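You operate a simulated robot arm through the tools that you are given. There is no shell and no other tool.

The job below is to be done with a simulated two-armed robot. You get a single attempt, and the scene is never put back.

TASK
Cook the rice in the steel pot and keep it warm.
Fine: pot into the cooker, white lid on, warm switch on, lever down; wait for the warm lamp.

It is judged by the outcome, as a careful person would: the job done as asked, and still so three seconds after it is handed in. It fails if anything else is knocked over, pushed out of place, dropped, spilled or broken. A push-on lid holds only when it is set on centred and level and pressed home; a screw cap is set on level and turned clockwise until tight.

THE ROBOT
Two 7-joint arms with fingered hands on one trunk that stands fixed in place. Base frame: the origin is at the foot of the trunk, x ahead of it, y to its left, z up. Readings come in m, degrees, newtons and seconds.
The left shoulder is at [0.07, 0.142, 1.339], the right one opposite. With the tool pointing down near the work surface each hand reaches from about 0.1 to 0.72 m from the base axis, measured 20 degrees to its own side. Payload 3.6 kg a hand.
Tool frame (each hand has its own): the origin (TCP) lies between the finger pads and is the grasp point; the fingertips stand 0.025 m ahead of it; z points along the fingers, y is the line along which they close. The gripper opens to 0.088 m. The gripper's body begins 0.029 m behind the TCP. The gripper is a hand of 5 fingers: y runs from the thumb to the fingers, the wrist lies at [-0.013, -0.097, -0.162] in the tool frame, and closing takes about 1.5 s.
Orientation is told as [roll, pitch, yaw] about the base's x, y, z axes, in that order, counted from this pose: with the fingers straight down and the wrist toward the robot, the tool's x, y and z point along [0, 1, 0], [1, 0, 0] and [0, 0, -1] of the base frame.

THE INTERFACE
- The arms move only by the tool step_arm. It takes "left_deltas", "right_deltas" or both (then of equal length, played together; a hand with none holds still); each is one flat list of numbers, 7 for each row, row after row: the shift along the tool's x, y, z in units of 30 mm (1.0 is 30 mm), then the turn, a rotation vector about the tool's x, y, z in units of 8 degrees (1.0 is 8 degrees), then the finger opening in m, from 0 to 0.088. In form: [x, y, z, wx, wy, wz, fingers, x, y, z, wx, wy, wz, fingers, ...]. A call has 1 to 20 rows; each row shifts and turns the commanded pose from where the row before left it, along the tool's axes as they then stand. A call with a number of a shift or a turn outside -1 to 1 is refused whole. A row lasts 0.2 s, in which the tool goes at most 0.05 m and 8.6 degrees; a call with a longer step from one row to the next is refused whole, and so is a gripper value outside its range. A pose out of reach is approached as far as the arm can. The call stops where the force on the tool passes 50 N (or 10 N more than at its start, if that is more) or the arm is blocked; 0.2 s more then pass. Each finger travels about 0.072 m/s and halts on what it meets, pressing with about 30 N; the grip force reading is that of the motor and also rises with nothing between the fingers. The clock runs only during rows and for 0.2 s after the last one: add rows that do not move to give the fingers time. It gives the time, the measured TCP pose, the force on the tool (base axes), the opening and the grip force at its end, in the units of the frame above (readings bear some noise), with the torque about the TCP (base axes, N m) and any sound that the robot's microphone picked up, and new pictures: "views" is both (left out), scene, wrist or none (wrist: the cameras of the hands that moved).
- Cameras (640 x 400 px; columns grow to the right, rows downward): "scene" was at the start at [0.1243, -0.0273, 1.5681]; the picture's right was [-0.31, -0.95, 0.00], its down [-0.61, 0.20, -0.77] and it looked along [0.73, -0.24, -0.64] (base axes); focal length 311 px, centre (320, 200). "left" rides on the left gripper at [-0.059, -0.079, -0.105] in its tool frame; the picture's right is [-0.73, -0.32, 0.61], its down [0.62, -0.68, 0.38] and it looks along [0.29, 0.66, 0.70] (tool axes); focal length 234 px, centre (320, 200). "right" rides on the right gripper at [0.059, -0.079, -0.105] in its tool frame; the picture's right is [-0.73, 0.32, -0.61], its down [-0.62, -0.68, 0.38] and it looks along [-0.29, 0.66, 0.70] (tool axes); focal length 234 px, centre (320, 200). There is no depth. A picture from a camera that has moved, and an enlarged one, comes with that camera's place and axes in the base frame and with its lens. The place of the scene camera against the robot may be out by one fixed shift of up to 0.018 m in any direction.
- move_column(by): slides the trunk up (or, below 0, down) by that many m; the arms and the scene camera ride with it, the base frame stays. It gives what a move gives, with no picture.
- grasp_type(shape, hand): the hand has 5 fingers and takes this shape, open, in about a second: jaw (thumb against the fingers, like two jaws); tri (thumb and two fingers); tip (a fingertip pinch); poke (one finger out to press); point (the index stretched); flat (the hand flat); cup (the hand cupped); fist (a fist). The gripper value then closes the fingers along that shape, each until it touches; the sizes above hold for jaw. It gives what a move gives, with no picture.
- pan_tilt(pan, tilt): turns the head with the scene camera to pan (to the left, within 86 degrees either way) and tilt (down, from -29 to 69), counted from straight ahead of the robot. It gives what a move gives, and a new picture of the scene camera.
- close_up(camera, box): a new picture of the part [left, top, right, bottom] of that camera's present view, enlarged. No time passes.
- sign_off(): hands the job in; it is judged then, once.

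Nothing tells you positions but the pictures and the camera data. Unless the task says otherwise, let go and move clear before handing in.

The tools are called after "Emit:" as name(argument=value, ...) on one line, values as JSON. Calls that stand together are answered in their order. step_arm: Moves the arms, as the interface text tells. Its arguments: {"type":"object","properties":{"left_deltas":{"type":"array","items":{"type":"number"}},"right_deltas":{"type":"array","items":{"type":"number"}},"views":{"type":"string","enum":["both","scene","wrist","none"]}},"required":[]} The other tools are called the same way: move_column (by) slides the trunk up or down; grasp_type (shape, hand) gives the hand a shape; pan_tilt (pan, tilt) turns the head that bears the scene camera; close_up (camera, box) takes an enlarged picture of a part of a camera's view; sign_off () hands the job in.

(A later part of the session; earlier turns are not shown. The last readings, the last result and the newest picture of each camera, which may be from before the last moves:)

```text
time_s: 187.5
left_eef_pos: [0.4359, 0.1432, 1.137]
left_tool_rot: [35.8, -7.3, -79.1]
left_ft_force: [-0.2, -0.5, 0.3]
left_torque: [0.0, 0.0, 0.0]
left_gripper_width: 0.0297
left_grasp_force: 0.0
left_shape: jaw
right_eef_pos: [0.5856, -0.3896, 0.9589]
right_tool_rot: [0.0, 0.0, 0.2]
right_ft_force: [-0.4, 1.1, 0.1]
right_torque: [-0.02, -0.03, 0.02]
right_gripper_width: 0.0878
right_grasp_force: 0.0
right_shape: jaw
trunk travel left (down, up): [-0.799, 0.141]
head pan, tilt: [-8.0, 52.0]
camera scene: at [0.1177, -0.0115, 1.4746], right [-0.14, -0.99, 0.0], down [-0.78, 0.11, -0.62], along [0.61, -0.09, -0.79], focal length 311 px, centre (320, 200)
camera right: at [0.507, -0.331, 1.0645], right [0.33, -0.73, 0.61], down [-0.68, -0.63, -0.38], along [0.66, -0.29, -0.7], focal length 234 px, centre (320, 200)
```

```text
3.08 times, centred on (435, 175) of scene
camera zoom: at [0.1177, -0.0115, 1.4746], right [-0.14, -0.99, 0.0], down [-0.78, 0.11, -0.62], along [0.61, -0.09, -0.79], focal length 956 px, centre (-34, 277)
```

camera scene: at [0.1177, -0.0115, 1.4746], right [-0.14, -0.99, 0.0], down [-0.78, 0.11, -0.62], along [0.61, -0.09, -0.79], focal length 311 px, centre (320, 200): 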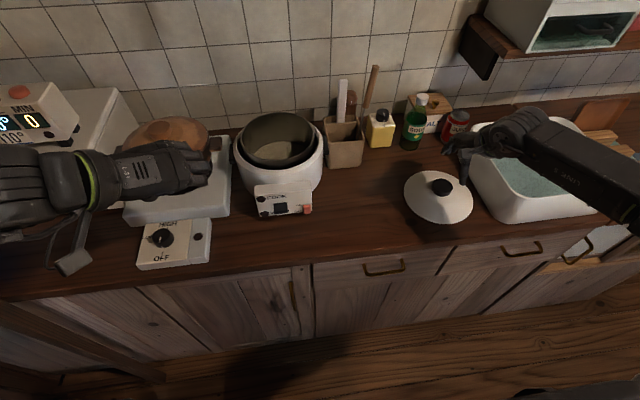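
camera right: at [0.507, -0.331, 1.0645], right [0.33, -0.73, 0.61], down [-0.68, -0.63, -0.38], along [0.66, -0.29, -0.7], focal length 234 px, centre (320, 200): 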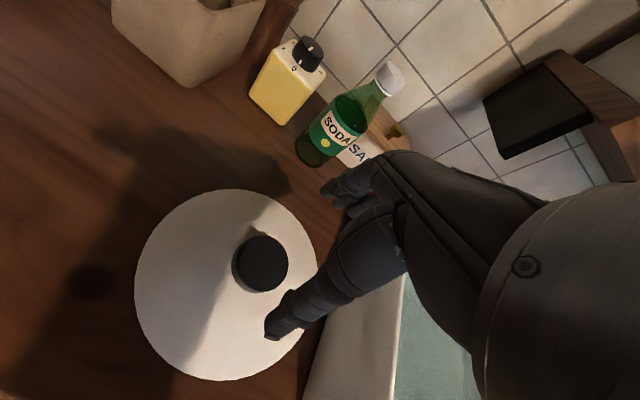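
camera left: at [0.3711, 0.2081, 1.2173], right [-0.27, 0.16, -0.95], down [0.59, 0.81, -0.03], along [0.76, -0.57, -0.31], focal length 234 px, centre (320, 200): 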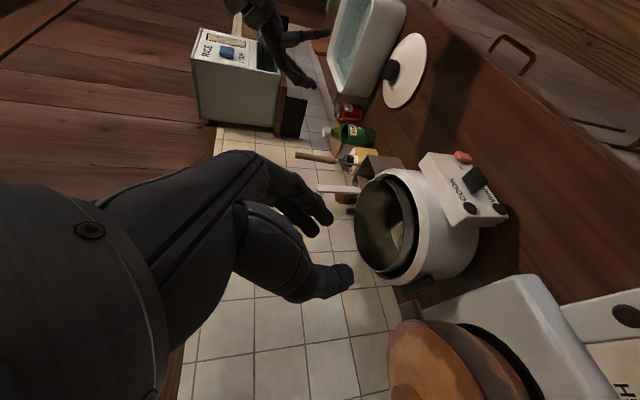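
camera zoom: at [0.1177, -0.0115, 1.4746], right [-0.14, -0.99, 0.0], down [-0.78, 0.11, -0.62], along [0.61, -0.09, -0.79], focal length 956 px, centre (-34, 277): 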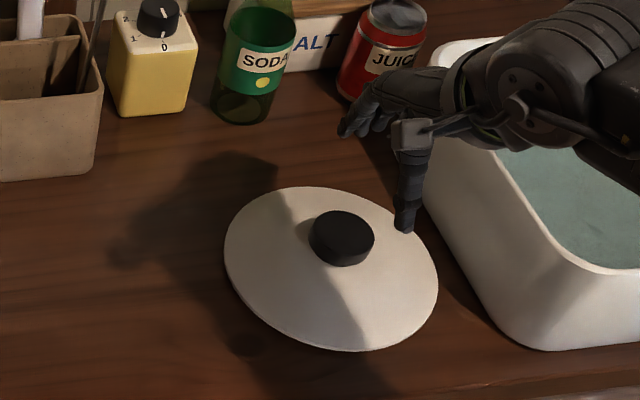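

The knob is centred under the hand: (0.586, -0.389), top at 0.874. I'll lower so the fingertips stay just above the lid surface.

Emit:
move_column(by=-0.068)

Emit:
close_up(camera="right", box=[180, 140, 420, 340])

Emit:
close_up(camera="scene", box=[370, 80, 500, 210])

```text
time_s: 188.6
left_eef_pos: [0.4349, 0.1444, 1.0695]
left_tool_rot: [35.8, -7.3, -79.1]
left_ft_force: [-1.0, 0.1, -0.7]
left_torque: [0.0, -0.03, -0.01]
left_gripper_width: 0.03
left_grasp_force: 0.1
left_shape: jaw
right_eef_pos: [0.5868, -0.39, 0.892]
right_tool_rot: [0.1, 0.1, 0.1]
right_ft_force: [0.3, 0.8, -0.6]
right_torque: [-0.01, 0.03, -0.03]
right_gripper_width: 0.0879
right_grasp_force: 0.0
right_shape: jaw
trunk travel left (down, up): [-0.731, 0.209]
head pan, tilt: [-8.0, 52.0]
```

```text
2.00 times, centred on (300, 240) of right
camera zoom: at [0.5068, -0.331, 0.9966], right [0.33, -0.73, 0.61], down [-0.68, -0.63, -0.38], along [0.66, -0.29, -0.7], focal length 468 px, centre (360, 120)
```

zoom: 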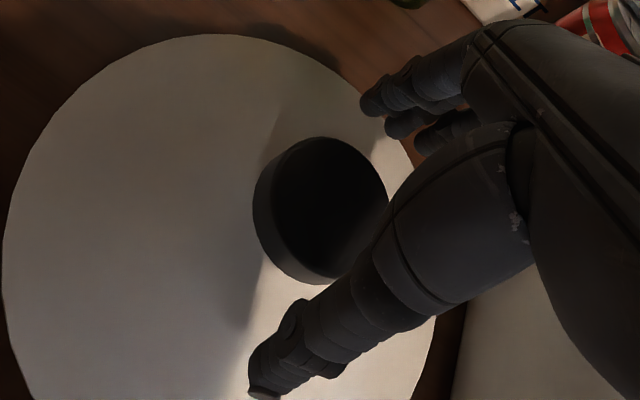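

```text
3.08 times, centred on (435, 145) of scene
camera zoom: at [0.1174, -0.0115, 1.4066], right [-0.14, -0.99, 0.0], down [-0.78, 0.11, -0.62], along [0.61, -0.09, -0.79], focal length 956 px, centre (-34, 369)
```

zoom: 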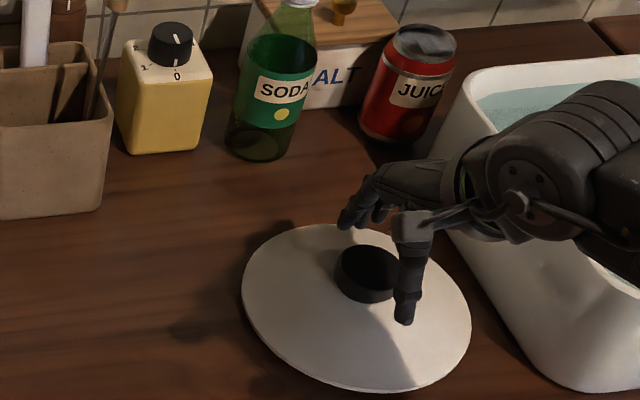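

Emit:
move_column(by=-0.01)

Emit:
step_arm(right_deltas=[0, 0, 0, 0, 0, 0, 0.07, 0, 0, 0, 0, 0, 0, 0.06, 0, 0, 0, 0, 0, 0, 0.05, 0, 0, 0, 0, 0, 0, 0.04, 0, 0, 0, 0, 0, 0, 0.03, 0, 0, 0, 0, 0, 0, 0.02, 0, 0, 0, 0, 0, 0, 0.01, 0, 0, 0, 0, 0, 0, 0.01], views="both")

Emit:
close_up(camera="scene", box=[370, 80, 500, 210])

```text
time_s: 189.2
left_eef_pos: [0.4362, 0.143, 1.0593]
left_tool_rot: [35.7, -7.4, -79.0]
left_ft_force: [-0.3, -0.1, -0.9]
left_torque: [-0.04, -0.01, -0.01]
left_gripper_width: 0.0295
left_grasp_force: 0.2
left_shape: jaw
right_eef_pos: [0.5863, -0.3888, 0.8816]
right_tool_rot: [0.1, 0.1, 0.1]
right_ft_force: [0.7, 0.4, -0.2]
right_torque: [0.01, -0.02, -0.01]
right_gripper_width: 0.0878
right_grasp_force: 0.1
right_shape: jaw
trunk travel left (down, up): [-0.721, 0.219]
head pan, tilt: [-8.0, 52.0]
```

```text
time_s: 190.9
left_eef_pos: [0.4354, 0.1435, 1.0595]
left_tool_rot: [35.8, -7.3, -79.1]
left_ft_force: [-0.2, -0.2, -0.3]
left_torque: [-0.01, 0.0, 0.01]
left_gripper_width: 0.0299
left_grasp_force: 0.1
left_shape: jaw
right_eef_pos: [0.5851, -0.3907, 0.8816]
right_tool_rot: [0.0, 0.1, 0.2]
right_ft_force: [-0.3, -0.5, 0.8]
right_torque: [0.01, -0.01, -0.01]
right_gripper_width: 0.0419
right_grasp_force: 30.1
right_shape: jaw
trunk travel left (down, up): [-0.721, 0.219]
head pan, tilt: [-8.0, 52.0]
camera scene: at [0.1176, -0.0116, 1.3966], right [-0.14, -0.99, 0.0], down [-0.78, 0.11, -0.62], along [0.61, -0.09, -0.79], focal length 311 px, centre (320, 200)
camera right: at [0.5069, -0.3311, 0.9864], right [0.33, -0.73, 0.61], down [-0.68, -0.63, -0.38], along [0.66, -0.29, -0.7], focal length 234 px, centre (320, 200)
```

scene: 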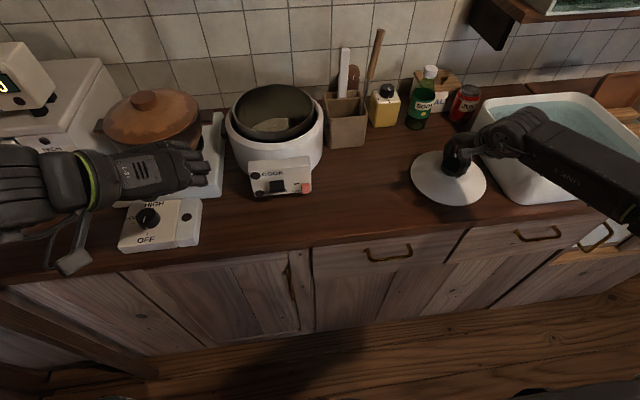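
right: 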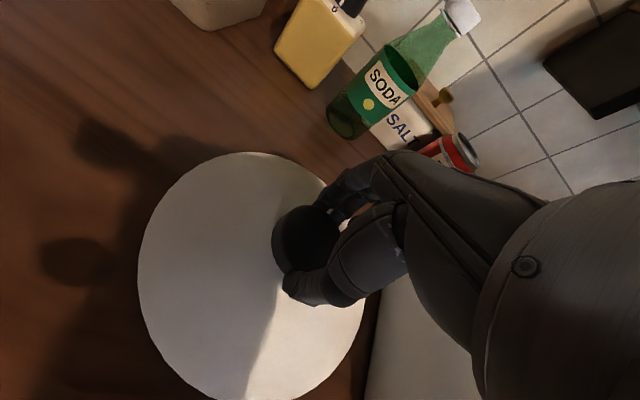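

```text
3.08 times, centred on (435, 145) of scene
camera zoom: at [0.1176, -0.0116, 1.3966], right [-0.14, -0.99, 0.0], down [-0.78, 0.11, -0.62], along [0.61, -0.09, -0.79], focal length 956 px, centre (-34, 369)
```

zoom: 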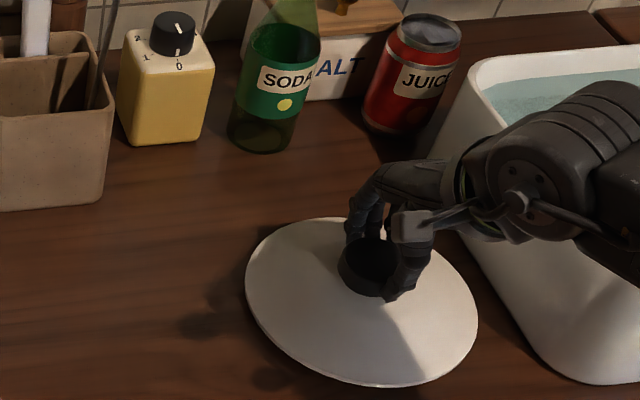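

Knob gripped, 42 mm wide at 30 N. I'll lift the lid with the trunk.

Emit:
move_column(by=0.03)

Emit:
close_up(camera="scene", box=[370, 80, 500, 210])

Emit:
move_column(by=0.187)

Emit:
step_arm(right_deltas=[0, 0, 0, 0, 0, 0, 0.01], views="both")

Emit:
close_up(camera="scene", box=[370, 110, 530, 260])

Emit:
close_up(camera="left", box=[300, 60, 540, 320])

```text
time_s: 191.7
left_eef_pos: [0.4363, 0.1428, 1.0898]
left_tool_rot: [35.8, -7.3, -79.1]
left_ft_force: [0.9, -0.6, 0.7]
left_torque: [-0.03, 0.01, 0.01]
left_gripper_width: 0.0297
left_grasp_force: 0.1
left_shape: jaw
right_eef_pos: [0.5856, -0.3903, 0.9112]
right_tool_rot: [0.1, 0.2, 0.2]
right_ft_force: [0.4, 0.1, -1.7]
right_torque: [0.01, 0.03, 0.0]
right_gripper_width: 0.0419
right_grasp_force: 29.9
right_shape: jaw
trunk travel left (down, up): [-0.751, 0.189]
head pan, tilt: [-8.0, 52.0]
```

```text
3.08 times, centred on (435, 145) of scene
camera zoom: at [0.1181, -0.0118, 1.4266], right [-0.14, -0.99, 0.0], down [-0.78, 0.11, -0.62], along [0.61, -0.09, -0.79], focal length 956 px, centre (-34, 369)
```

zoom: 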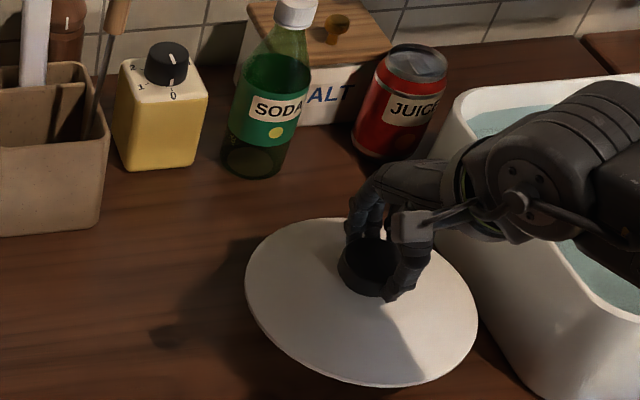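

```text
time_s: 193.8
left_eef_pos: [0.4356, 0.1433, 1.2769]
left_tool_rot: [35.8, -7.3, -79.2]
left_ft_force: [-0.5, -0.4, -0.4]
left_torque: [-0.01, -0.01, -0.01]
left_gripper_width: 0.0296
left_grasp_force: 0.0
left_shape: jaw
right_eef_pos: [0.5859, -0.3901, 1.0977]
right_tool_rot: [0.2, 0.1, 0.2]
right_ft_force: [-0.4, 1.4, -1.7]
right_torque: [0.0, 0.01, 0.03]
right_gripper_width: 0.0418
right_grasp_force: 29.5
right_shape: jaw
trunk travel left (down, up): [-0.938, 0.002]
head pan, tilt: [-8.0, 52.0]
```

```text
time_s: 194.2
left_eef_pos: [0.4357, 0.1432, 1.2758]
left_tool_rot: [35.8, -7.2, -79.1]
left_ft_force: [-0.7, 0.0, 0.1]
left_torque: [-0.01, 0.02, 0.02]
left_gripper_width: 0.0298
left_grasp_force: 0.1
left_shape: jaw
right_eef_pos: [0.5857, -0.3898, 1.0983]
right_tool_rot: [0.1, 0.1, 0.2]
right_ft_force: [-0.6, -0.4, -2.4]
right_torque: [0.01, -0.01, -0.01]
right_gripper_width: 0.042
right_grasp_force: 29.9
right_shape: jaw
trunk travel left (down, up): [-0.938, 0.002]
head pan, tilt: [-8.0, 52.0]
camera scene: at [0.1177, -0.0117, 1.6136], right [-0.14, -0.99, 0.0], down [-0.78, 0.11, -0.62], along [0.61, -0.09, -0.79], focal length 311 px, centre (320, 200)
camera right: at [0.507, -0.3312, 1.2034], right [0.33, -0.73, 0.61], down [-0.68, -0.63, -0.38], along [0.66, -0.29, -0.7], focal length 234 px, centre (320, 200)
```

scene: 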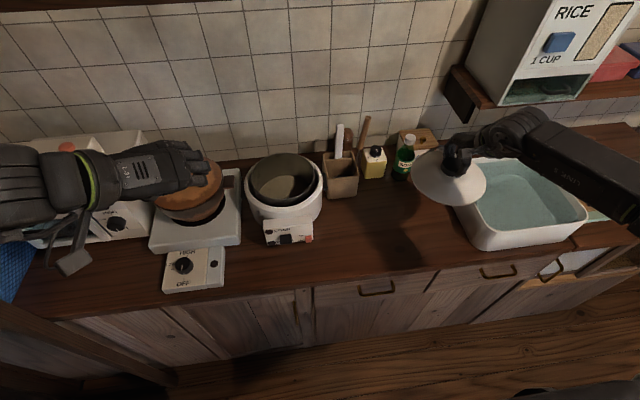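
right: 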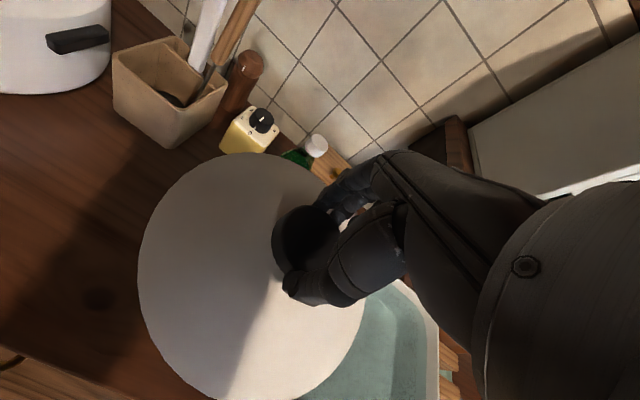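

```text
2.67 times, centred on (450, 185) of scene
camera zoom: at [0.1177, -0.0117, 1.6136], right [-0.14, -0.99, 0.0], down [-0.78, 0.11, -0.62], along [0.61, -0.09, -0.79], focal length 829 px, centre (-27, 240)
```

zoom: 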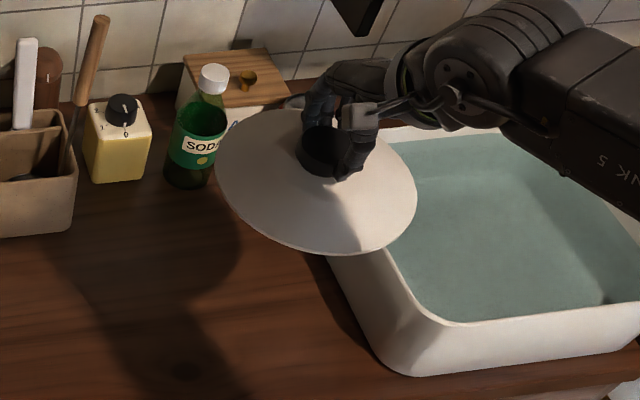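

```text
1.54 times, centred on (420, 190) of left
camera zoom: at [0.3131, 0.2065, 1.3156], right [-0.27, 0.16, -0.95], down [0.59, 0.81, -0.03], along [0.76, -0.57, -0.31], focal length 360 px, centre (166, 215)
```

zoom: 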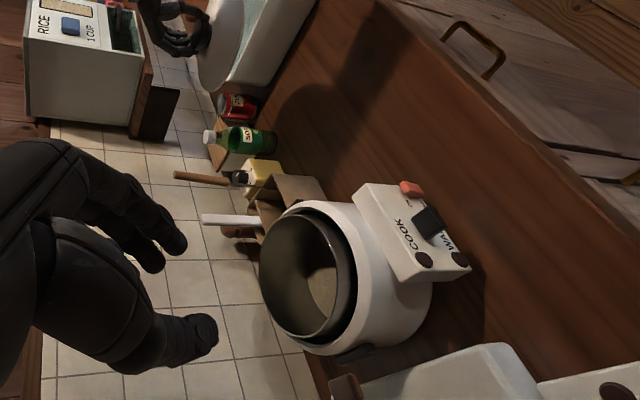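

The lid is held level. I'll measure the seated pot's rim precisely before placing.

Emit:
close_up(camera="scene", box=[230, 140, 340, 250])

Emit:
close_up(camera="left", box=[350, 160, 500, 310])

```text
3.64 times, centred on (285, 195) of scene
camera zoom: at [0.1177, -0.0117, 1.6136], right [-0.14, -0.99, 0.0], down [-0.78, 0.11, -0.62], along [0.61, -0.09, -0.79], focal length 1130 px, centre (447, 218)
```

zoom: 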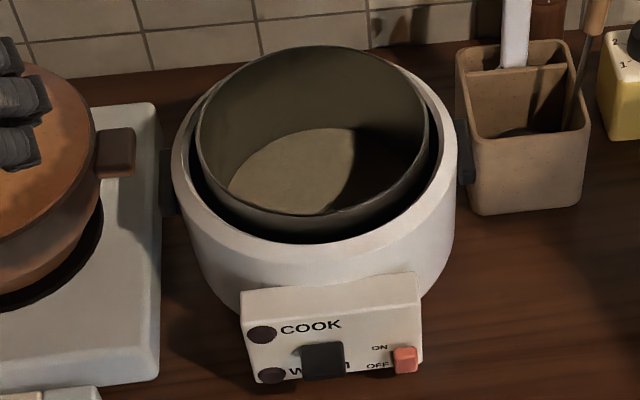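

```text
2.67 times, centred on (425, 235) of left
camera zoom: at [0.3131, 0.2065, 1.3156], right [-0.27, 0.16, -0.95], down [0.59, 0.81, -0.03], along [0.76, -0.57, -0.31], focal length 624 px, centre (40, 107)
```

zoom: 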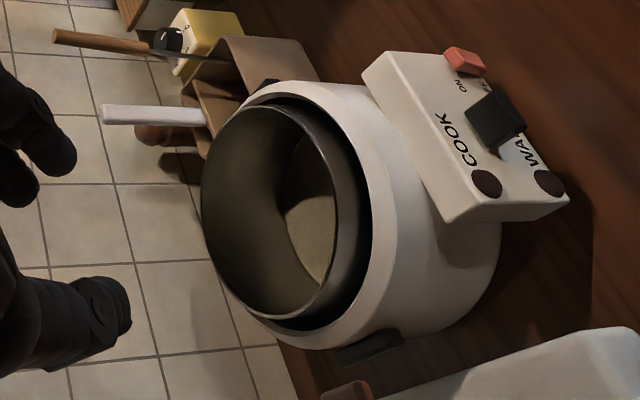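

Pot rim centre is about (0.709, 0.0105) at z≈0.98. I'll carry the lid across in two stages.

Emit:
step_arm(right_deltas=[0.889, 0.2, 0, 0, 0, 0, 0.01, 0.889, 0.2, 0, 0, 0, 0, 0.01, 0.889, 0.2, 0, 0, 0, 0, 0.01, 0.889, 0.2, 0, 0, 0, 0, 0.01, 0.889, 0.2, 0, 0, 0, 0, 0.01, 0.889, 0.2, 0, 0, 0, 0, 0.01, 0.889, 0.2, 0, 0, 0, 0, 0.01, 0.889, 0.2, 0, 0, 0, 0, 0.01, 0.889, 0.2, 0, 0, 0, 0, 0.01], views="scene")

```text
time_s: 196.2
left_eef_pos: [0.4363, 0.1456, 1.2747]
left_tool_rot: [35.6, -7.3, -79.1]
left_ft_force: [0.7, 0.4, -0.4]
left_torque: [0.01, 0.0, 0.03]
left_gripper_width: 0.0296
left_grasp_force: 0.0
left_shape: jaw
right_eef_pos: [0.641, -0.1487, 1.0985]
right_tool_rot: [0.0, 0.0, 0.1]
right_ft_force: [0.3, 0.1, -2.6]
right_torque: [0.02, -0.01, -0.01]
right_gripper_width: 0.0418
right_grasp_force: 29.6
right_shape: jaw
trunk travel left (down, up): [-0.938, 0.002]
head pan, tilt: [-8.0, 52.0]
camera scene: at [0.1185, -0.01, 1.6135], right [-0.14, -0.99, 0.0], down [-0.78, 0.11, -0.62], along [0.61, -0.09, -0.79], focal length 311 px, centre (320, 200)
```

scene: 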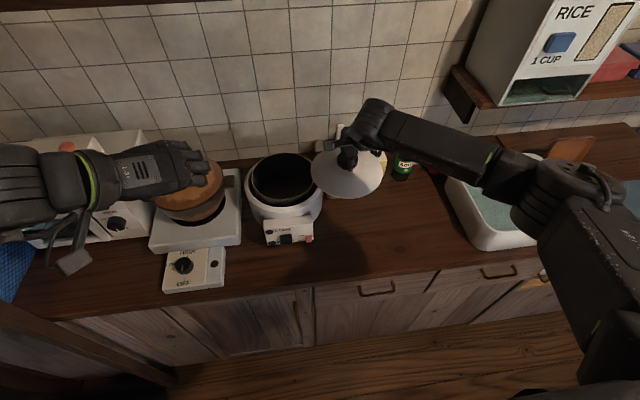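

Emit:
step_arm(right_deltas=[0.883, 0.378, 0, 0, 0, 0, 0.01, 0.883, 0.378, 0, 0, 0, 0, 0.01, 0.883, 0.378, 0, 0, 0, 0, 0.01, 0.883, 0.378, 0, 0, 0, 0, 0.01, 0.883, 0.378, 0, 0, 0, 0, 0.01, 0.883, 0.378, 0, 0, 0, 0, 0.01, 0, 0, 0, 0, 0, 0, 0.01], views="both")

Emit:
close_up(camera="scene", box=[220, 110, 350, 250])

Emit:
close_up(camera="left", box=[350, 120, 530, 310])

```text
time_s: 197.8
left_eef_pos: [0.435, 0.1439, 1.2755]
left_tool_rot: [35.9, -7.2, -79.1]
left_ft_force: [0.2, -0.9, 0.7]
left_torque: [-0.02, -0.02, -0.01]
left_gripper_width: 0.0295
left_grasp_force: 0.1
left_shape: jaw
right_eef_pos: [0.7074, 0.0092, 1.0993]
right_tool_rot: [0.1, 0.0, 0.2]
right_ft_force: [0.4, 0.2, -1.6]
right_torque: [0.01, 0.02, 0.01]
right_gripper_width: 0.0421
right_grasp_force: 30.2
right_shape: jaw
trunk travel left (down, up): [-0.938, 0.002]
head pan, tilt: [-8.0, 52.0]
camera scene: at [0.1177, -0.0121, 1.6136], right [-0.14, -0.99, 0.0], down [-0.78, 0.11, -0.62], along [0.61, -0.09, -0.79], focal length 311 px, centre (320, 200)
camera right: at [0.6272, 0.0691, 1.2037], right [0.33, -0.73, 0.61], down [-0.68, -0.63, -0.38], along [0.66, -0.29, -0.7], focal length 234 px, centre (320, 200)
```

scene: 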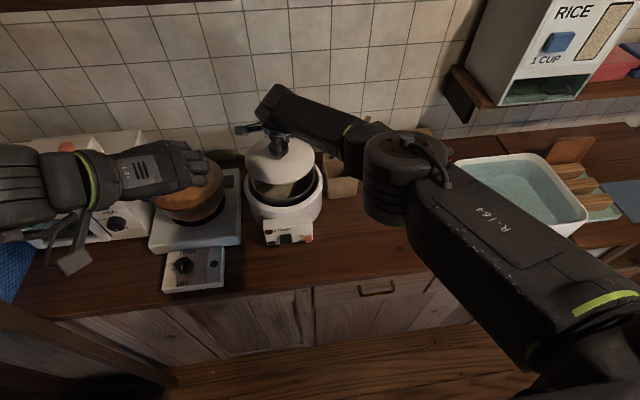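
right: 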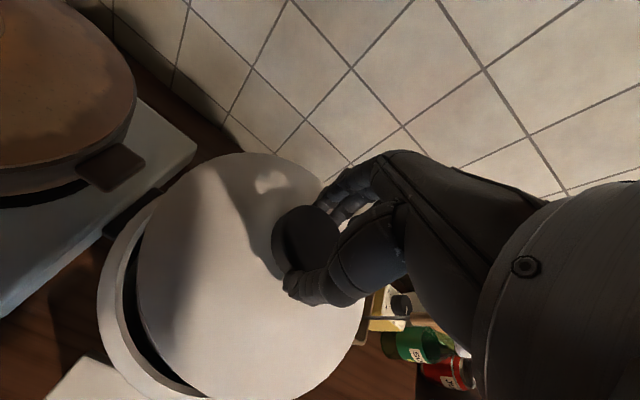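

```text
2.86 times, centred on (285, 180) of scene
camera zoom: at [0.1177, -0.0121, 1.6136], right [-0.14, -0.99, 0.0], down [-0.78, 0.11, -0.62], along [0.61, -0.09, -0.79], focal length 888 px, centre (420, 257)
```

zoom: 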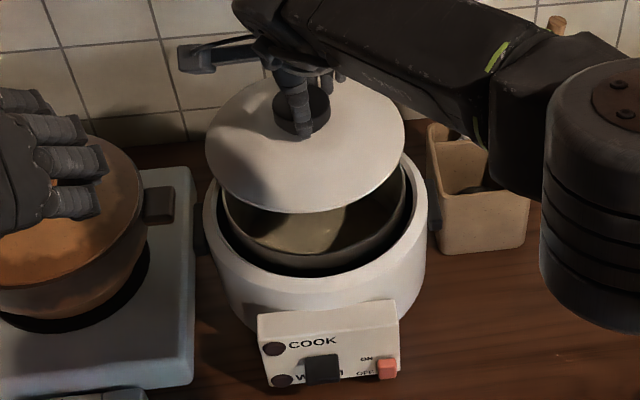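

```text
2.11 times, centred on (440, 215) of left
camera zoom: at [0.313, 0.2062, 1.3157], right [-0.27, 0.16, -0.95], down [0.59, 0.81, -0.03], along [0.76, -0.57, -0.31], focal length 493 px, centre (67, 168)
```

zoom: 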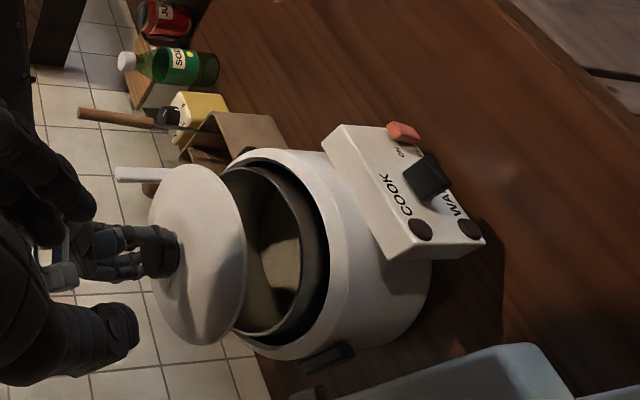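

The lid is level and centred over the pot. I'll lower it with the trunk.

Emit:
step_arm(right_deltas=[0.03, 0.05, 0, 0, 0, 0, 0.01, 0, 0, 0, 0, 0, 0, 0.01], views="none")

Emit:
move_column(by=-0.052)

Emit:
close_up(camera="scene", box=[220, 90, 350, 230])

Emit:
close_up(camera="right", box=[60, 120, 400, 400])

Emit:
close_up(camera="left", box=[350, 120, 530, 310])

```text
time_s: 198.4
left_eef_pos: [0.4354, 0.1438, 1.2768]
left_tool_rot: [35.8, -7.2, -79.1]
left_ft_force: [0.0, 0.5, 0.5]
left_torque: [0.0, 0.01, 0.0]
left_gripper_width: 0.0294
left_grasp_force: 0.1
left_shape: jaw
right_eef_pos: [0.7079, 0.0119, 1.0986]
right_tool_rot: [0.1, 0.0, 0.3]
right_ft_force: [0.5, -0.5, -1.3]
right_torque: [0.04, -0.04, -0.01]
right_gripper_width: 0.0418
right_grasp_force: 29.9
right_shape: jaw
trunk travel left (down, up): [-0.938, 0.002]
head pan, tilt: [-8.0, 52.0]
```

```text
time_s: 199.3
left_eef_pos: [0.4347, 0.1439, 1.2237]
left_tool_rot: [35.9, -7.3, -79.0]
left_ft_force: [0.2, -0.2, 0.3]
left_torque: [0.01, 0.0, 0.03]
left_gripper_width: 0.0297
left_grasp_force: 0.0
left_shape: jaw
right_eef_pos: [0.7078, 0.0108, 1.0468]
right_tool_rot: [0.1, 0.0, 0.2]
right_ft_force: [0.1, -0.6, -1.7]
right_torque: [-0.01, 0.02, 0.0]
right_gripper_width: 0.0419
right_grasp_force: 29.7
right_shape: jaw
trunk travel left (down, up): [-0.886, 0.054]
head pan, tilt: [-8.0, 52.0]
```

```text
2.86 times, centred on (285, 160) of scene
camera zoom: at [0.1175, -0.0115, 1.5616], right [-0.14, -0.99, 0.0], down [-0.78, 0.11, -0.62], along [0.61, -0.09, -0.79], focal length 888 px, centre (420, 314)
```

zoom: 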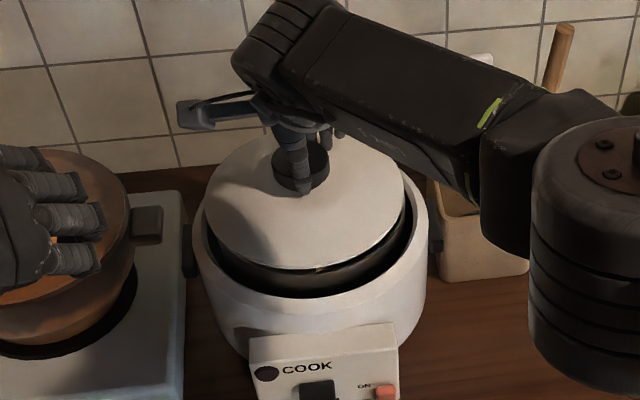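

```text
1.43 times, centred on (230, 260) of right
camera zoom: at [0.6286, 0.0701, 1.1517], right [0.33, -0.73, 0.61], down [-0.68, -0.63, -0.38], along [0.66, -0.29, -0.7], focal length 334 px, centre (449, 114)
```

zoom: 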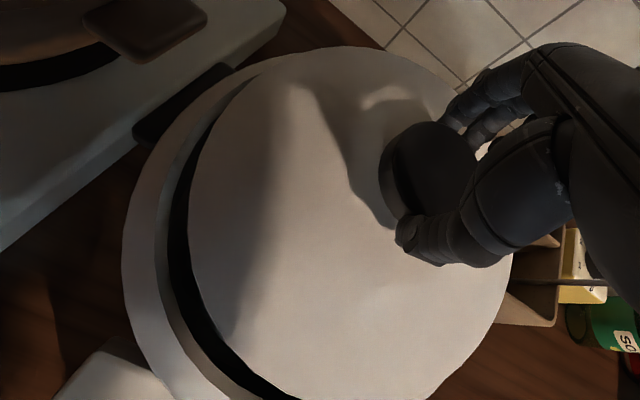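

```text
2.11 times, centred on (440, 215) of left
camera zoom: at [0.3129, 0.2067, 1.2636], right [-0.27, 0.16, -0.95], down [0.59, 0.81, -0.03], along [0.76, -0.57, -0.31], focal length 493 px, centre (67, 168)
```

zoom: 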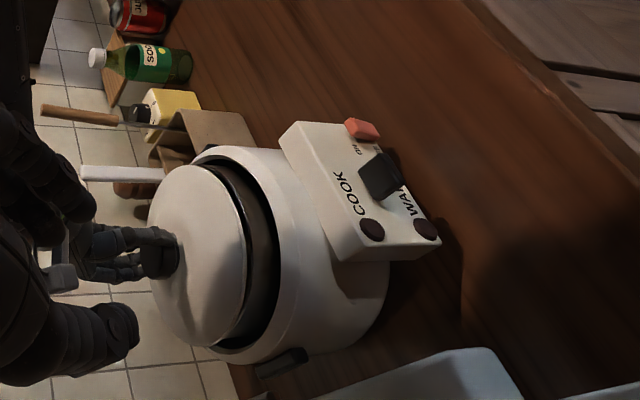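

Emit:
move_column(by=-0.006)

Emit:
move_column(by=-0.004)

Emit:
close_up(camera="scene", box=[220, 90, 350, 230])

```text
time_s: 199.8
left_eef_pos: [0.4349, 0.1424, 1.2171]
left_tool_rot: [35.8, -7.3, -79.1]
left_ft_force: [0.1, 0.1, 0.4]
left_torque: [-0.03, 0.0, 0.02]
left_gripper_width: 0.0294
left_grasp_force: 0.1
left_shape: jaw
right_eef_pos: [0.7073, 0.0107, 1.0405]
right_tool_rot: [0.1, 0.2, 0.2]
right_ft_force: [0.3, 0.0, -1.5]
right_torque: [0.0, 0.02, 0.03]
right_gripper_width: 0.0415
right_grasp_force: 29.9
right_shape: jaw
trunk travel left (down, up): [-0.88, 0.06]
head pan, tilt: [-8.0, 52.0]
```

```text
time_s: 200.4
left_eef_pos: [0.433, 0.1432, 1.2153]
left_tool_rot: [35.8, -7.3, -79.3]
left_ft_force: [0.2, -0.1, 0.2]
left_torque: [0.01, 0.03, 0.01]
left_gripper_width: 0.03
left_grasp_force: 0.0
left_shape: jaw
right_eef_pos: [0.7077, 0.0108, 1.0381]
right_tool_rot: [0.2, 0.0, 0.2]
right_ft_force: [-1.2, -1.3, 7.2]
right_torque: [-0.01, -0.05, 0.0]
right_gripper_width: 0.0418
right_grasp_force: 30.0
right_shape: jaw
trunk travel left (down, up): [-0.876, 0.064]
head pan, tilt: [-8.0, 52.0]
```

```text
2.86 times, centred on (285, 160) of scene
camera zoom: at [0.1164, -0.0116, 1.5518], right [-0.14, -0.99, 0.0], down [-0.78, 0.11, -0.62], along [0.61, -0.09, -0.79], focal length 888 px, centre (420, 314)
```

zoom: 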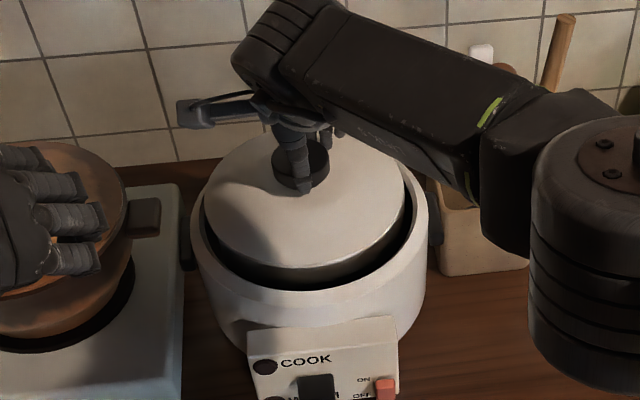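

Contact with near-zero torque, so it's sitting level. I'll press it home gently.

Emit:
move_column(by=-0.004)

Emit:
move_column(by=-0.004)

Emit:
close_up(camera="scene", box=[220, 90, 350, 230])

Emit:
close_up(camera="left", box=[350, 120, 530, 310])

```text
time_s: 200.9
left_eef_pos: [0.4328, 0.1436, 1.2116]
left_tool_rot: [36.0, -7.3, -79.2]
left_ft_force: [0.2, 0.9, 0.2]
left_torque: [-0.02, -0.01, 0.0]
left_gripper_width: 0.0296
left_grasp_force: 0.1
left_shape: jaw
right_eef_pos: [0.7064, 0.0106, 1.0354]
right_tool_rot: [0.1, -0.3, 0.2]
right_ft_force: [2.4, -0.9, 24.7]
right_torque: [0.0, -0.26, 0.02]
right_gripper_width: 0.0431
right_grasp_force: 30.2
right_shape: jaw
trunk travel left (down, up): [-0.872, 0.068]
head pan, tilt: [-8.0, 52.0]
```

```text
time_s: 201.4
left_eef_pos: [0.4287, 0.1435, 1.21]
left_tool_rot: [36.1, -7.4, -79.2]
left_ft_force: [-0.8, 0.1, 0.9]
left_torque: [-0.01, -0.02, 0.01]
left_gripper_width: 0.0294
left_grasp_force: 0.1
left_shape: jaw
right_eef_pos: [0.7043, 0.012, 1.0338]
right_tool_rot: [0.0, -0.5, 0.3]
right_ft_force: [5.7, -0.5, 41.1]
right_torque: [-0.05, -0.52, 0.05]
right_gripper_width: 0.044
right_grasp_force: 30.4
right_shape: jaw
trunk travel left (down, up): [-0.868, 0.072]
head pan, tilt: [-8.0, 52.0]
```

```text
2.86 times, centred on (285, 160) of scene
camera zoom: at [0.1104, -0.0119, 1.5446], right [-0.14, -0.99, 0.0], down [-0.78, 0.11, -0.62], along [0.61, -0.09, -0.79], focal length 888 px, centre (420, 314)
```

zoom: 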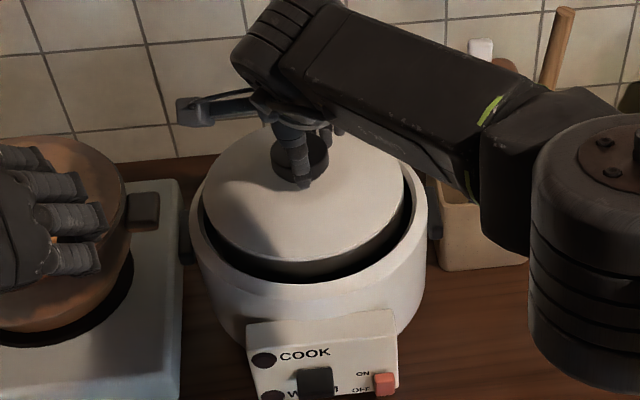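

```text
2.11 times, centred on (440, 215) of left
camera zoom: at [0.3073, 0.2064, 1.2476], right [-0.26, 0.16, -0.95], down [0.59, 0.81, -0.03], along [0.76, -0.57, -0.3], focal length 493 px, centre (67, 168)
```

zoom: 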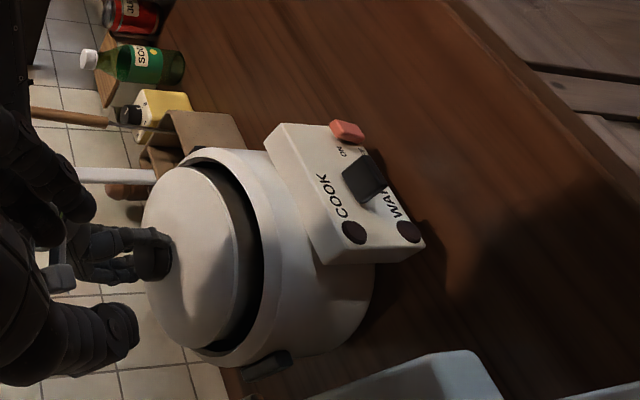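

The lid took 41 N without shifting. I'll relieve the force, release the knob, and rise.

Emit:
move_column(by=0.007)

Emit:
step_arm(right_deltas=[0, 0, 0, 0, 0, 0, 0.05, 0, 0, 0, 0, 0, 0, 0.06, 0, 0, 0, 0, 0, 0, 0.075, 0, 0, 0, 0, 0, 0, 0.088, 0, 0, 0, 0, 0, 0, 0.088], views="none")

Emit:
move_column(by=0.064)

Emit:
step_arm(right_deltas=[0, 0, -0.5, 0, 0, 0, 0.088], views="both")

Emit:
close_up(camera="scene", box=[220, 110, 350, 250])

Emit:
close_up(camera="left", box=[350, 120, 530, 310])

```text
time_s: 202.0
left_eef_pos: [0.4332, 0.1436, 1.2139]
left_tool_rot: [35.9, -7.3, -79.2]
left_ft_force: [0.3, 0.3, 0.2]
left_torque: [0.0, 0.02, -0.03]
left_gripper_width: 0.0298
left_grasp_force: 0.1
left_shape: jaw
right_eef_pos: [0.7046, 0.0106, 1.036]
right_tool_rot: [0.1, 0.0, 0.1]
right_ft_force: [2.4, -1.0, 15.7]
right_torque: [0.04, -0.26, 0.07]
right_gripper_width: 0.0438
right_grasp_force: 29.9
right_shape: jaw
trunk travel left (down, up): [-0.875, 0.065]
head pan, tilt: [-8.0, 52.0]
```

```text
time_s: 203.2
left_eef_pos: [0.4353, 0.144, 1.2134]
left_tool_rot: [35.9, -7.3, -79.1]
left_ft_force: [-0.9, 0.2, 0.3]
left_torque: [-0.04, 0.0, 0.01]
left_gripper_width: 0.0299
left_grasp_force: 0.1
left_shape: jaw
right_eef_pos: [0.7074, 0.0111, 1.0351]
right_tool_rot: [0.1, 0.1, 0.2]
right_ft_force: [0.2, 0.9, 0.6]
right_torque: [-0.02, 0.01, -0.01]
right_gripper_width: 0.0875
right_grasp_force: 0.0
right_shape: jaw
trunk travel left (down, up): [-0.875, 0.065]
head pan, tilt: [-8.0, 52.0]
```

```text
time_s: 204.2
left_eef_pos: [0.4359, 0.1446, 1.2774]
left_tool_rot: [35.8, -7.3, -79.1]
left_ft_force: [-0.5, -0.2, 0.0]
left_torque: [0.03, 0.01, 0.0]
left_gripper_width: 0.0299
left_grasp_force: 0.0
left_shape: jaw
right_eef_pos: [0.7075, 0.0111, 1.0998]
right_tool_rot: [0.1, 0.1, 0.2]
right_ft_force: [-0.6, -0.1, -0.1]
right_torque: [0.03, 0.02, -0.01]
right_gripper_width: 0.0877
right_grasp_force: 0.1
right_shape: jaw
trunk travel left (down, up): [-0.939, 0.001]
head pan, tilt: [-8.0, 52.0]
```

```text
time_s: 204.6
left_eef_pos: [0.4349, 0.1439, 1.2776]
left_tool_rot: [35.8, -7.3, -79.2]
left_ft_force: [-0.3, -0.7, 0.1]
left_torque: [0.0, -0.01, 0.01]
left_gripper_width: 0.0296
left_grasp_force: 0.0
left_shape: jaw
right_eef_pos: [0.7073, 0.0115, 1.1146]
right_tool_rot: [0.2, 0.0, 0.1]
right_ft_force: [0.7, 1.0, -0.1]
right_torque: [0.0, 0.0, -0.03]
right_gripper_width: 0.0878
right_grasp_force: 0.0
right_shape: jaw
trunk travel left (down, up): [-0.939, 0.001]
head pan, tilt: [-8.0, 52.0]
camera scene: at [0.1171, -0.012, 1.6146], right [-0.14, -0.99, 0.0], down [-0.78, 0.11, -0.62], along [0.61, -0.09, -0.79], focal length 311 px, centre (320, 200)
camera right: at [0.628, 0.0699, 1.2203], right [0.33, -0.73, 0.61], down [-0.68, -0.63, -0.38], along [0.66, -0.29, -0.7], focal length 234 px, centre (320, 200)
```

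scene: 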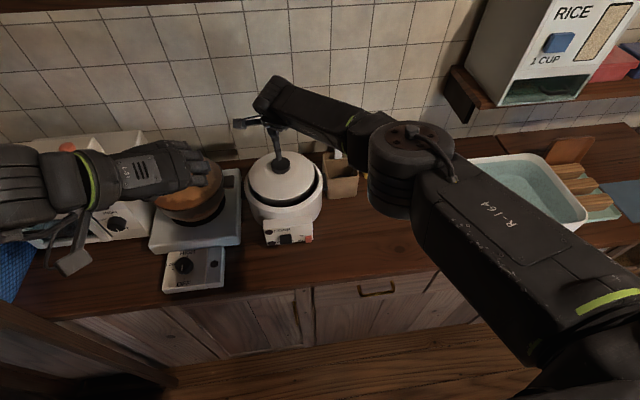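
right: 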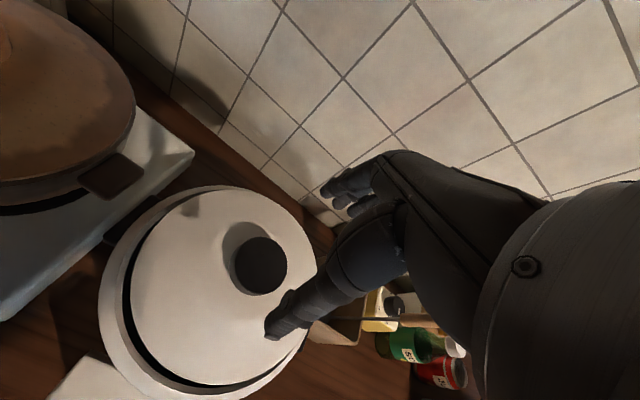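

```text
2.86 times, centred on (285, 180) of scene
camera zoom: at [0.1171, -0.012, 1.6146], right [-0.14, -0.99, 0.0], down [-0.78, 0.11, -0.62], along [0.61, -0.09, -0.79], focal length 888 px, centre (420, 257)
```

zoom: 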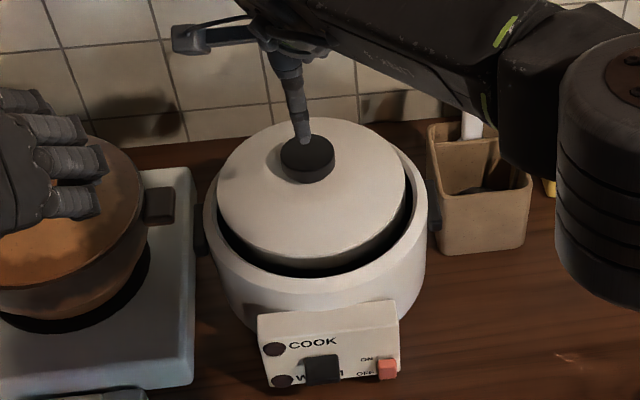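

```text
2.11 times, centred on (440, 215) of left
camera zoom: at [0.3125, 0.2063, 1.3168], right [-0.27, 0.16, -0.95], down [0.59, 0.81, -0.03], along [0.76, -0.57, -0.31], focal length 493 px, centre (67, 168)
```

zoom: 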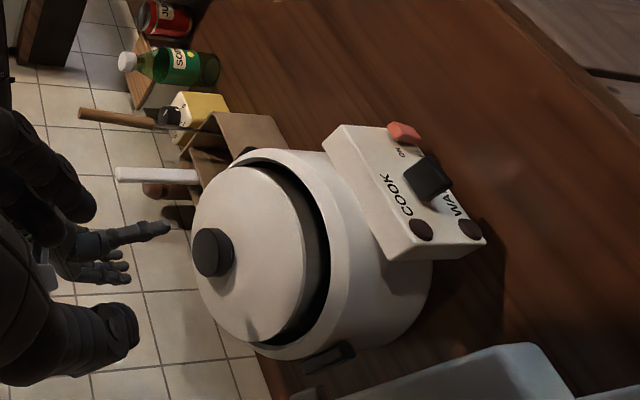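

The lid sits level and centred. Now the panel: triangulation puts the lever paddle near (0.558, 0.019, 0.89) and the red switch near (0.569, -0.042, 0.855), on a vertical face at x≈0.576. I'll move the right hand away and use the left wrist camera for a closer front view.

Emit:
step_arm(right_deltas=[-0.87, -0.86, 0, 0, 0, 0, 0.088, -0.87, -0.86, 0, 0, 0, 0, 0.088, -0.87, -0.86, 0, 0, 0, 0, 0.088, -0.87, -0.86, 0, 0, 0, 0, 0.088, -0.87, -0.86, 0, 0, 0, 0, 0.088, -0.87, -0.86, 0, 0, 0, 0, 0.088, -0.87, -0.86, 0, 0, 0, 0, 0.088, -0.87, -0.86, 0, 0, 0, 0, 0.088, -0.87, -0.86, 0, 0, 0, 0, 0.088, -0.87, -0.86, 0, 0, 0, 0, 0.088], views="none")

Emit:
move_column(by=-0.15)

Emit:
step_arm(left_deltas=[-0.2, 0.05, 0.95, 0, 0, 0, 0.03, -0.4, 0.1, 0.7, 0, 0, 0, 0.03, -0.5, 0.1, 0.6, 0, 0, 0, 0.03, -0.5, 0.1, 0.6, 0, 0, 0, 0.03], views="both")

```text
time_s: 206.8
left_eef_pos: [0.4341, 0.1433, 1.278]
left_tool_rot: [35.9, -7.2, -79.2]
left_ft_force: [0.4, -0.1, -0.1]
left_torque: [0.0, -0.01, 0.03]
left_gripper_width: 0.0297
left_grasp_force: 0.1
left_shape: jaw
right_eef_pos: [0.4477, -0.2527, 1.1144]
right_tool_rot: [0.2, -0.1, 0.1]
right_ft_force: [-0.3, 0.1, 0.9]
right_torque: [0.0, -0.03, 0.01]
right_gripper_width: 0.0876
right_grasp_force: 0.0
right_shape: jaw
trunk travel left (down, up): [-0.939, 0.001]
head pan, tilt: [-8.0, 52.0]
```

```text
time_s: 208.6
left_eef_pos: [0.4356, 0.1427, 1.1279]
left_tool_rot: [35.6, -7.3, -79.1]
left_ft_force: [-0.1, 0.2, 0.9]
left_torque: [-0.01, 0.01, 0.01]
left_gripper_width: 0.0299
left_grasp_force: 0.1
left_shape: jaw
right_eef_pos: [0.45, -0.2499, 0.9639]
right_tool_rot: [0.1, 0.0, 0.3]
right_ft_force: [0.3, 0.9, 0.0]
right_torque: [0.01, 0.01, 0.03]
right_gripper_width: 0.0876
right_grasp_force: 0.0
right_shape: jaw
trunk travel left (down, up): [-0.789, 0.151]
head pan, tilt: [-8.0, 52.0]
```

```text
time_s: 209.6
left_eef_pos: [0.452, 0.1226, 1.0317]
left_tool_rot: [35.7, -7.2, -79.1]
left_ft_force: [0.3, 0.4, 0.5]
left_torque: [-0.01, -0.02, 0.0]
left_gripper_width: 0.0296
left_grasp_force: 0.1
left_shape: jaw
right_eef_pos: [0.4504, -0.2499, 0.9641]
right_tool_rot: [0.1, 0.1, 0.2]
right_ft_force: [-0.2, -0.6, -0.6]
right_torque: [-0.03, 0.01, -0.02]
right_gripper_width: 0.0875
right_grasp_force: 0.1
right_shape: jaw
trunk travel left (down, up): [-0.789, 0.151]
head pan, tilt: [-8.0, 52.0]
camera scene: at [0.1184, -0.0113, 1.4646], right [-0.14, -0.99, 0.0], down [-0.78, 0.11, -0.62], along [0.61, -0.09, -0.79], focal length 311 px, centre (320, 200)
camera left: at [0.3285, 0.1867, 1.0716], right [-0.27, 0.16, -0.95], down [0.59, 0.81, -0.03], along [0.76, -0.57, -0.31], focal length 234 px, centre (320, 200)
```

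scene: 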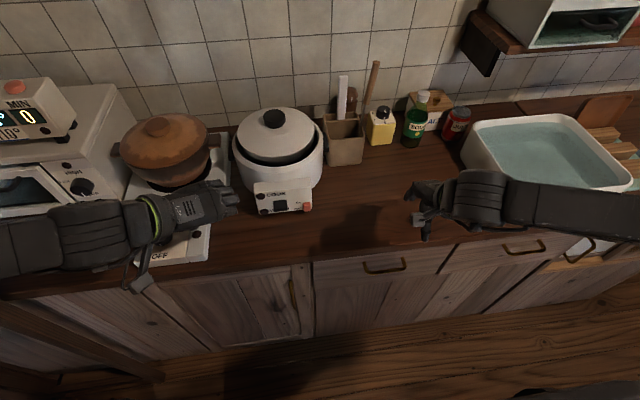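
left: 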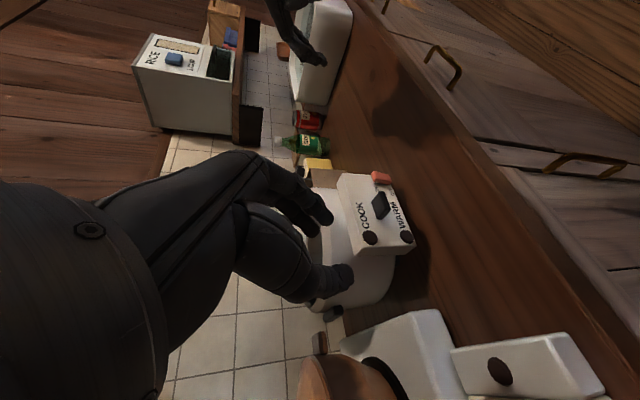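

Emit:
close_up(camera="left", box=[330, 160, 430, 260])

Emit:
close_up(camera="scene", box=[245, 170, 325, 225])

Emit:
close_up(camera="right", box=[0, 0, 240, 160])

```text
4.00 times, centred on (380, 210) of left
camera zoom: at [0.3285, 0.1867, 1.0716], right [-0.27, 0.16, -0.95], down [0.59, 0.81, -0.03], along [0.76, -0.57, -0.31], focal length 937 px, centre (80, 160)
```

zoom: 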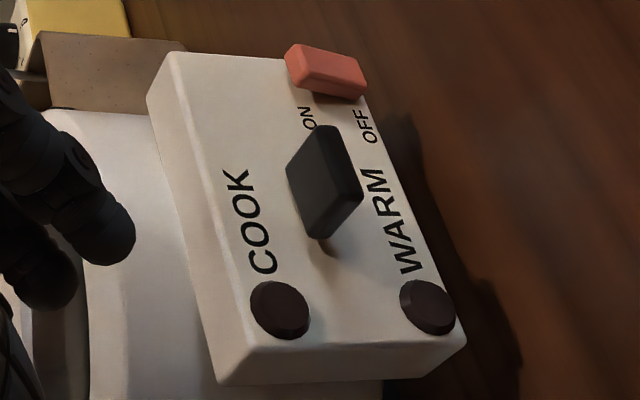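

```text
7.27 times, centred on (285, 198) of scene
camera zoom: at [0.1184, -0.0113, 1.4646], right [-0.14, -0.99, 0.0], down [-0.78, 0.11, -0.62], along [0.61, -0.09, -0.79], focal length 2260 px, centre (574, 218)
```

zoom: 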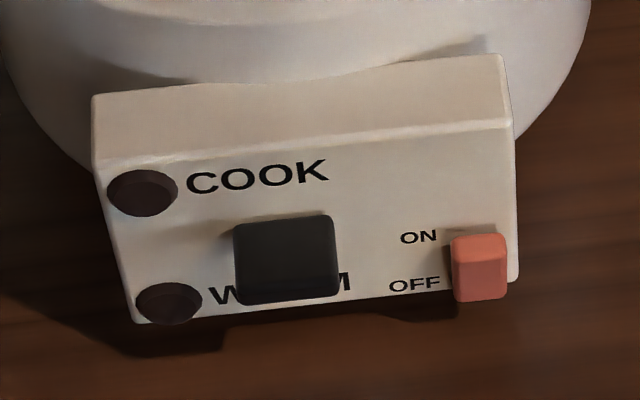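

```text
2.50 times, centred on (120, 80) of right
camera zoom: at [0.3715, -0.1914, 1.0687], right [0.33, -0.73, 0.61], down [-0.68, -0.63, -0.38], along [0.66, -0.29, -0.7], focal length 585 px, centre (820, 500)
```

zoom: 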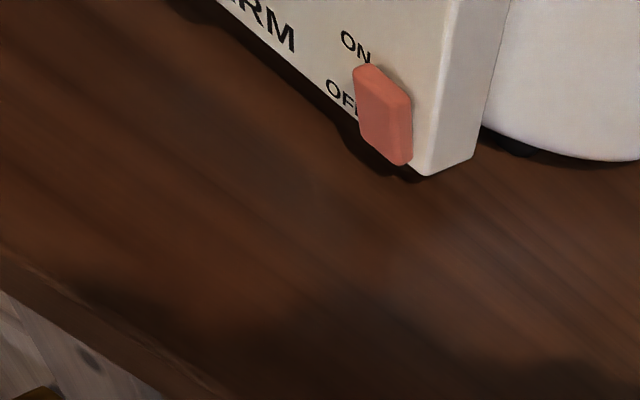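

These views are very helpful: the lever paddle sits between the COOK and WARM rows, and the red switch spans ON/OFF. I'll zoom further to decide whether it's a rocker or a slider and its present state.

Emit:
close_up(camera="left", box=[365, 160, 405, 200])

Emit:
close_up(camera="right", box=[120, 0, 180, 70])

Emit:
close_up(camera="scene", box=[290, 195, 315, 212])

Emit:
close_up(camera="scene", box=[265, 190, 295, 212])

```text
10.00 times, centred on (385, 180) of left
camera zoom: at [0.3285, 0.1867, 1.0716], right [-0.27, 0.16, -0.95], down [0.59, 0.81, -0.03], along [0.76, -0.57, -0.31], focal length 2342 px, centre (-330, 400)
```

zoom: 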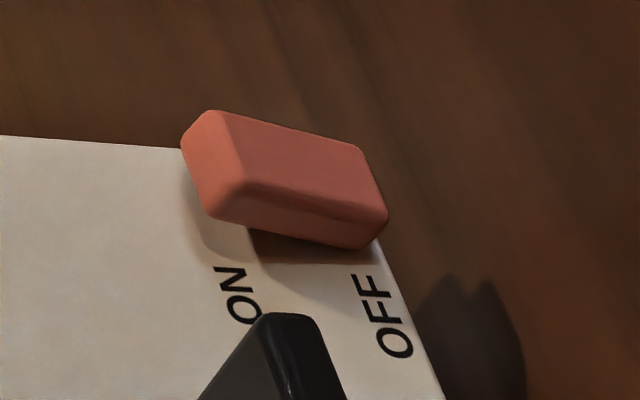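

```text
5.71 times, centred on (150, 35) of right
camera zoom: at [0.3715, -0.1914, 1.0687], right [0.33, -0.73, 0.61], down [-0.68, -0.63, -0.38], along [0.66, -0.29, -0.7], focal length 1338 px, centre (1291, 1143)
```

zoom: 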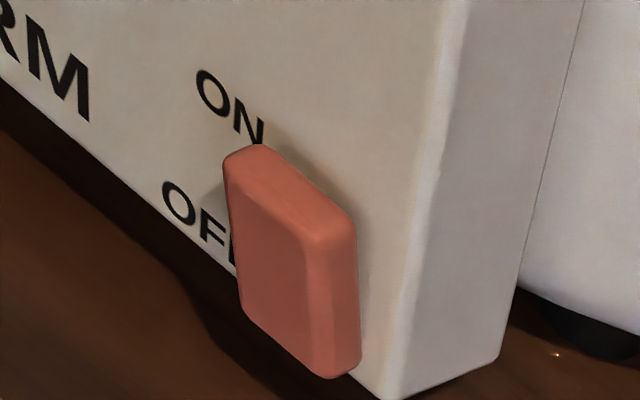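

```text
16.00 times, centred on (302, 204) of scene
camera zoom: at [0.1184, -0.0113, 1.4646], right [-0.14, -0.99, 0.0], down [-0.78, 0.11, -0.62], along [0.61, -0.09, -0.79], focal length 4971 px, centre (600, 144)
```

zoom: 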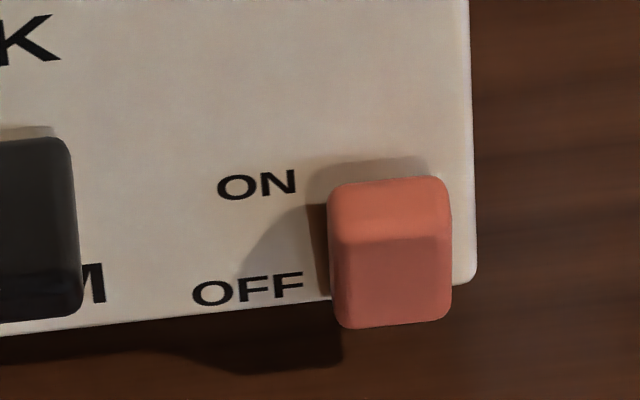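

```text
16.00 times, centred on (280, 201) of scene
camera zoom: at [0.1184, -0.0113, 1.4646], right [-0.14, -0.99, 0.0], down [-0.78, 0.11, -0.62], along [0.61, -0.09, -0.79], focal length 4971 px, centre (960, 184)
```

zoom: 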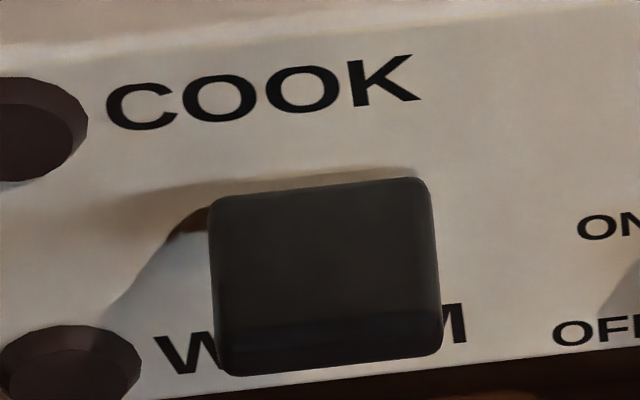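

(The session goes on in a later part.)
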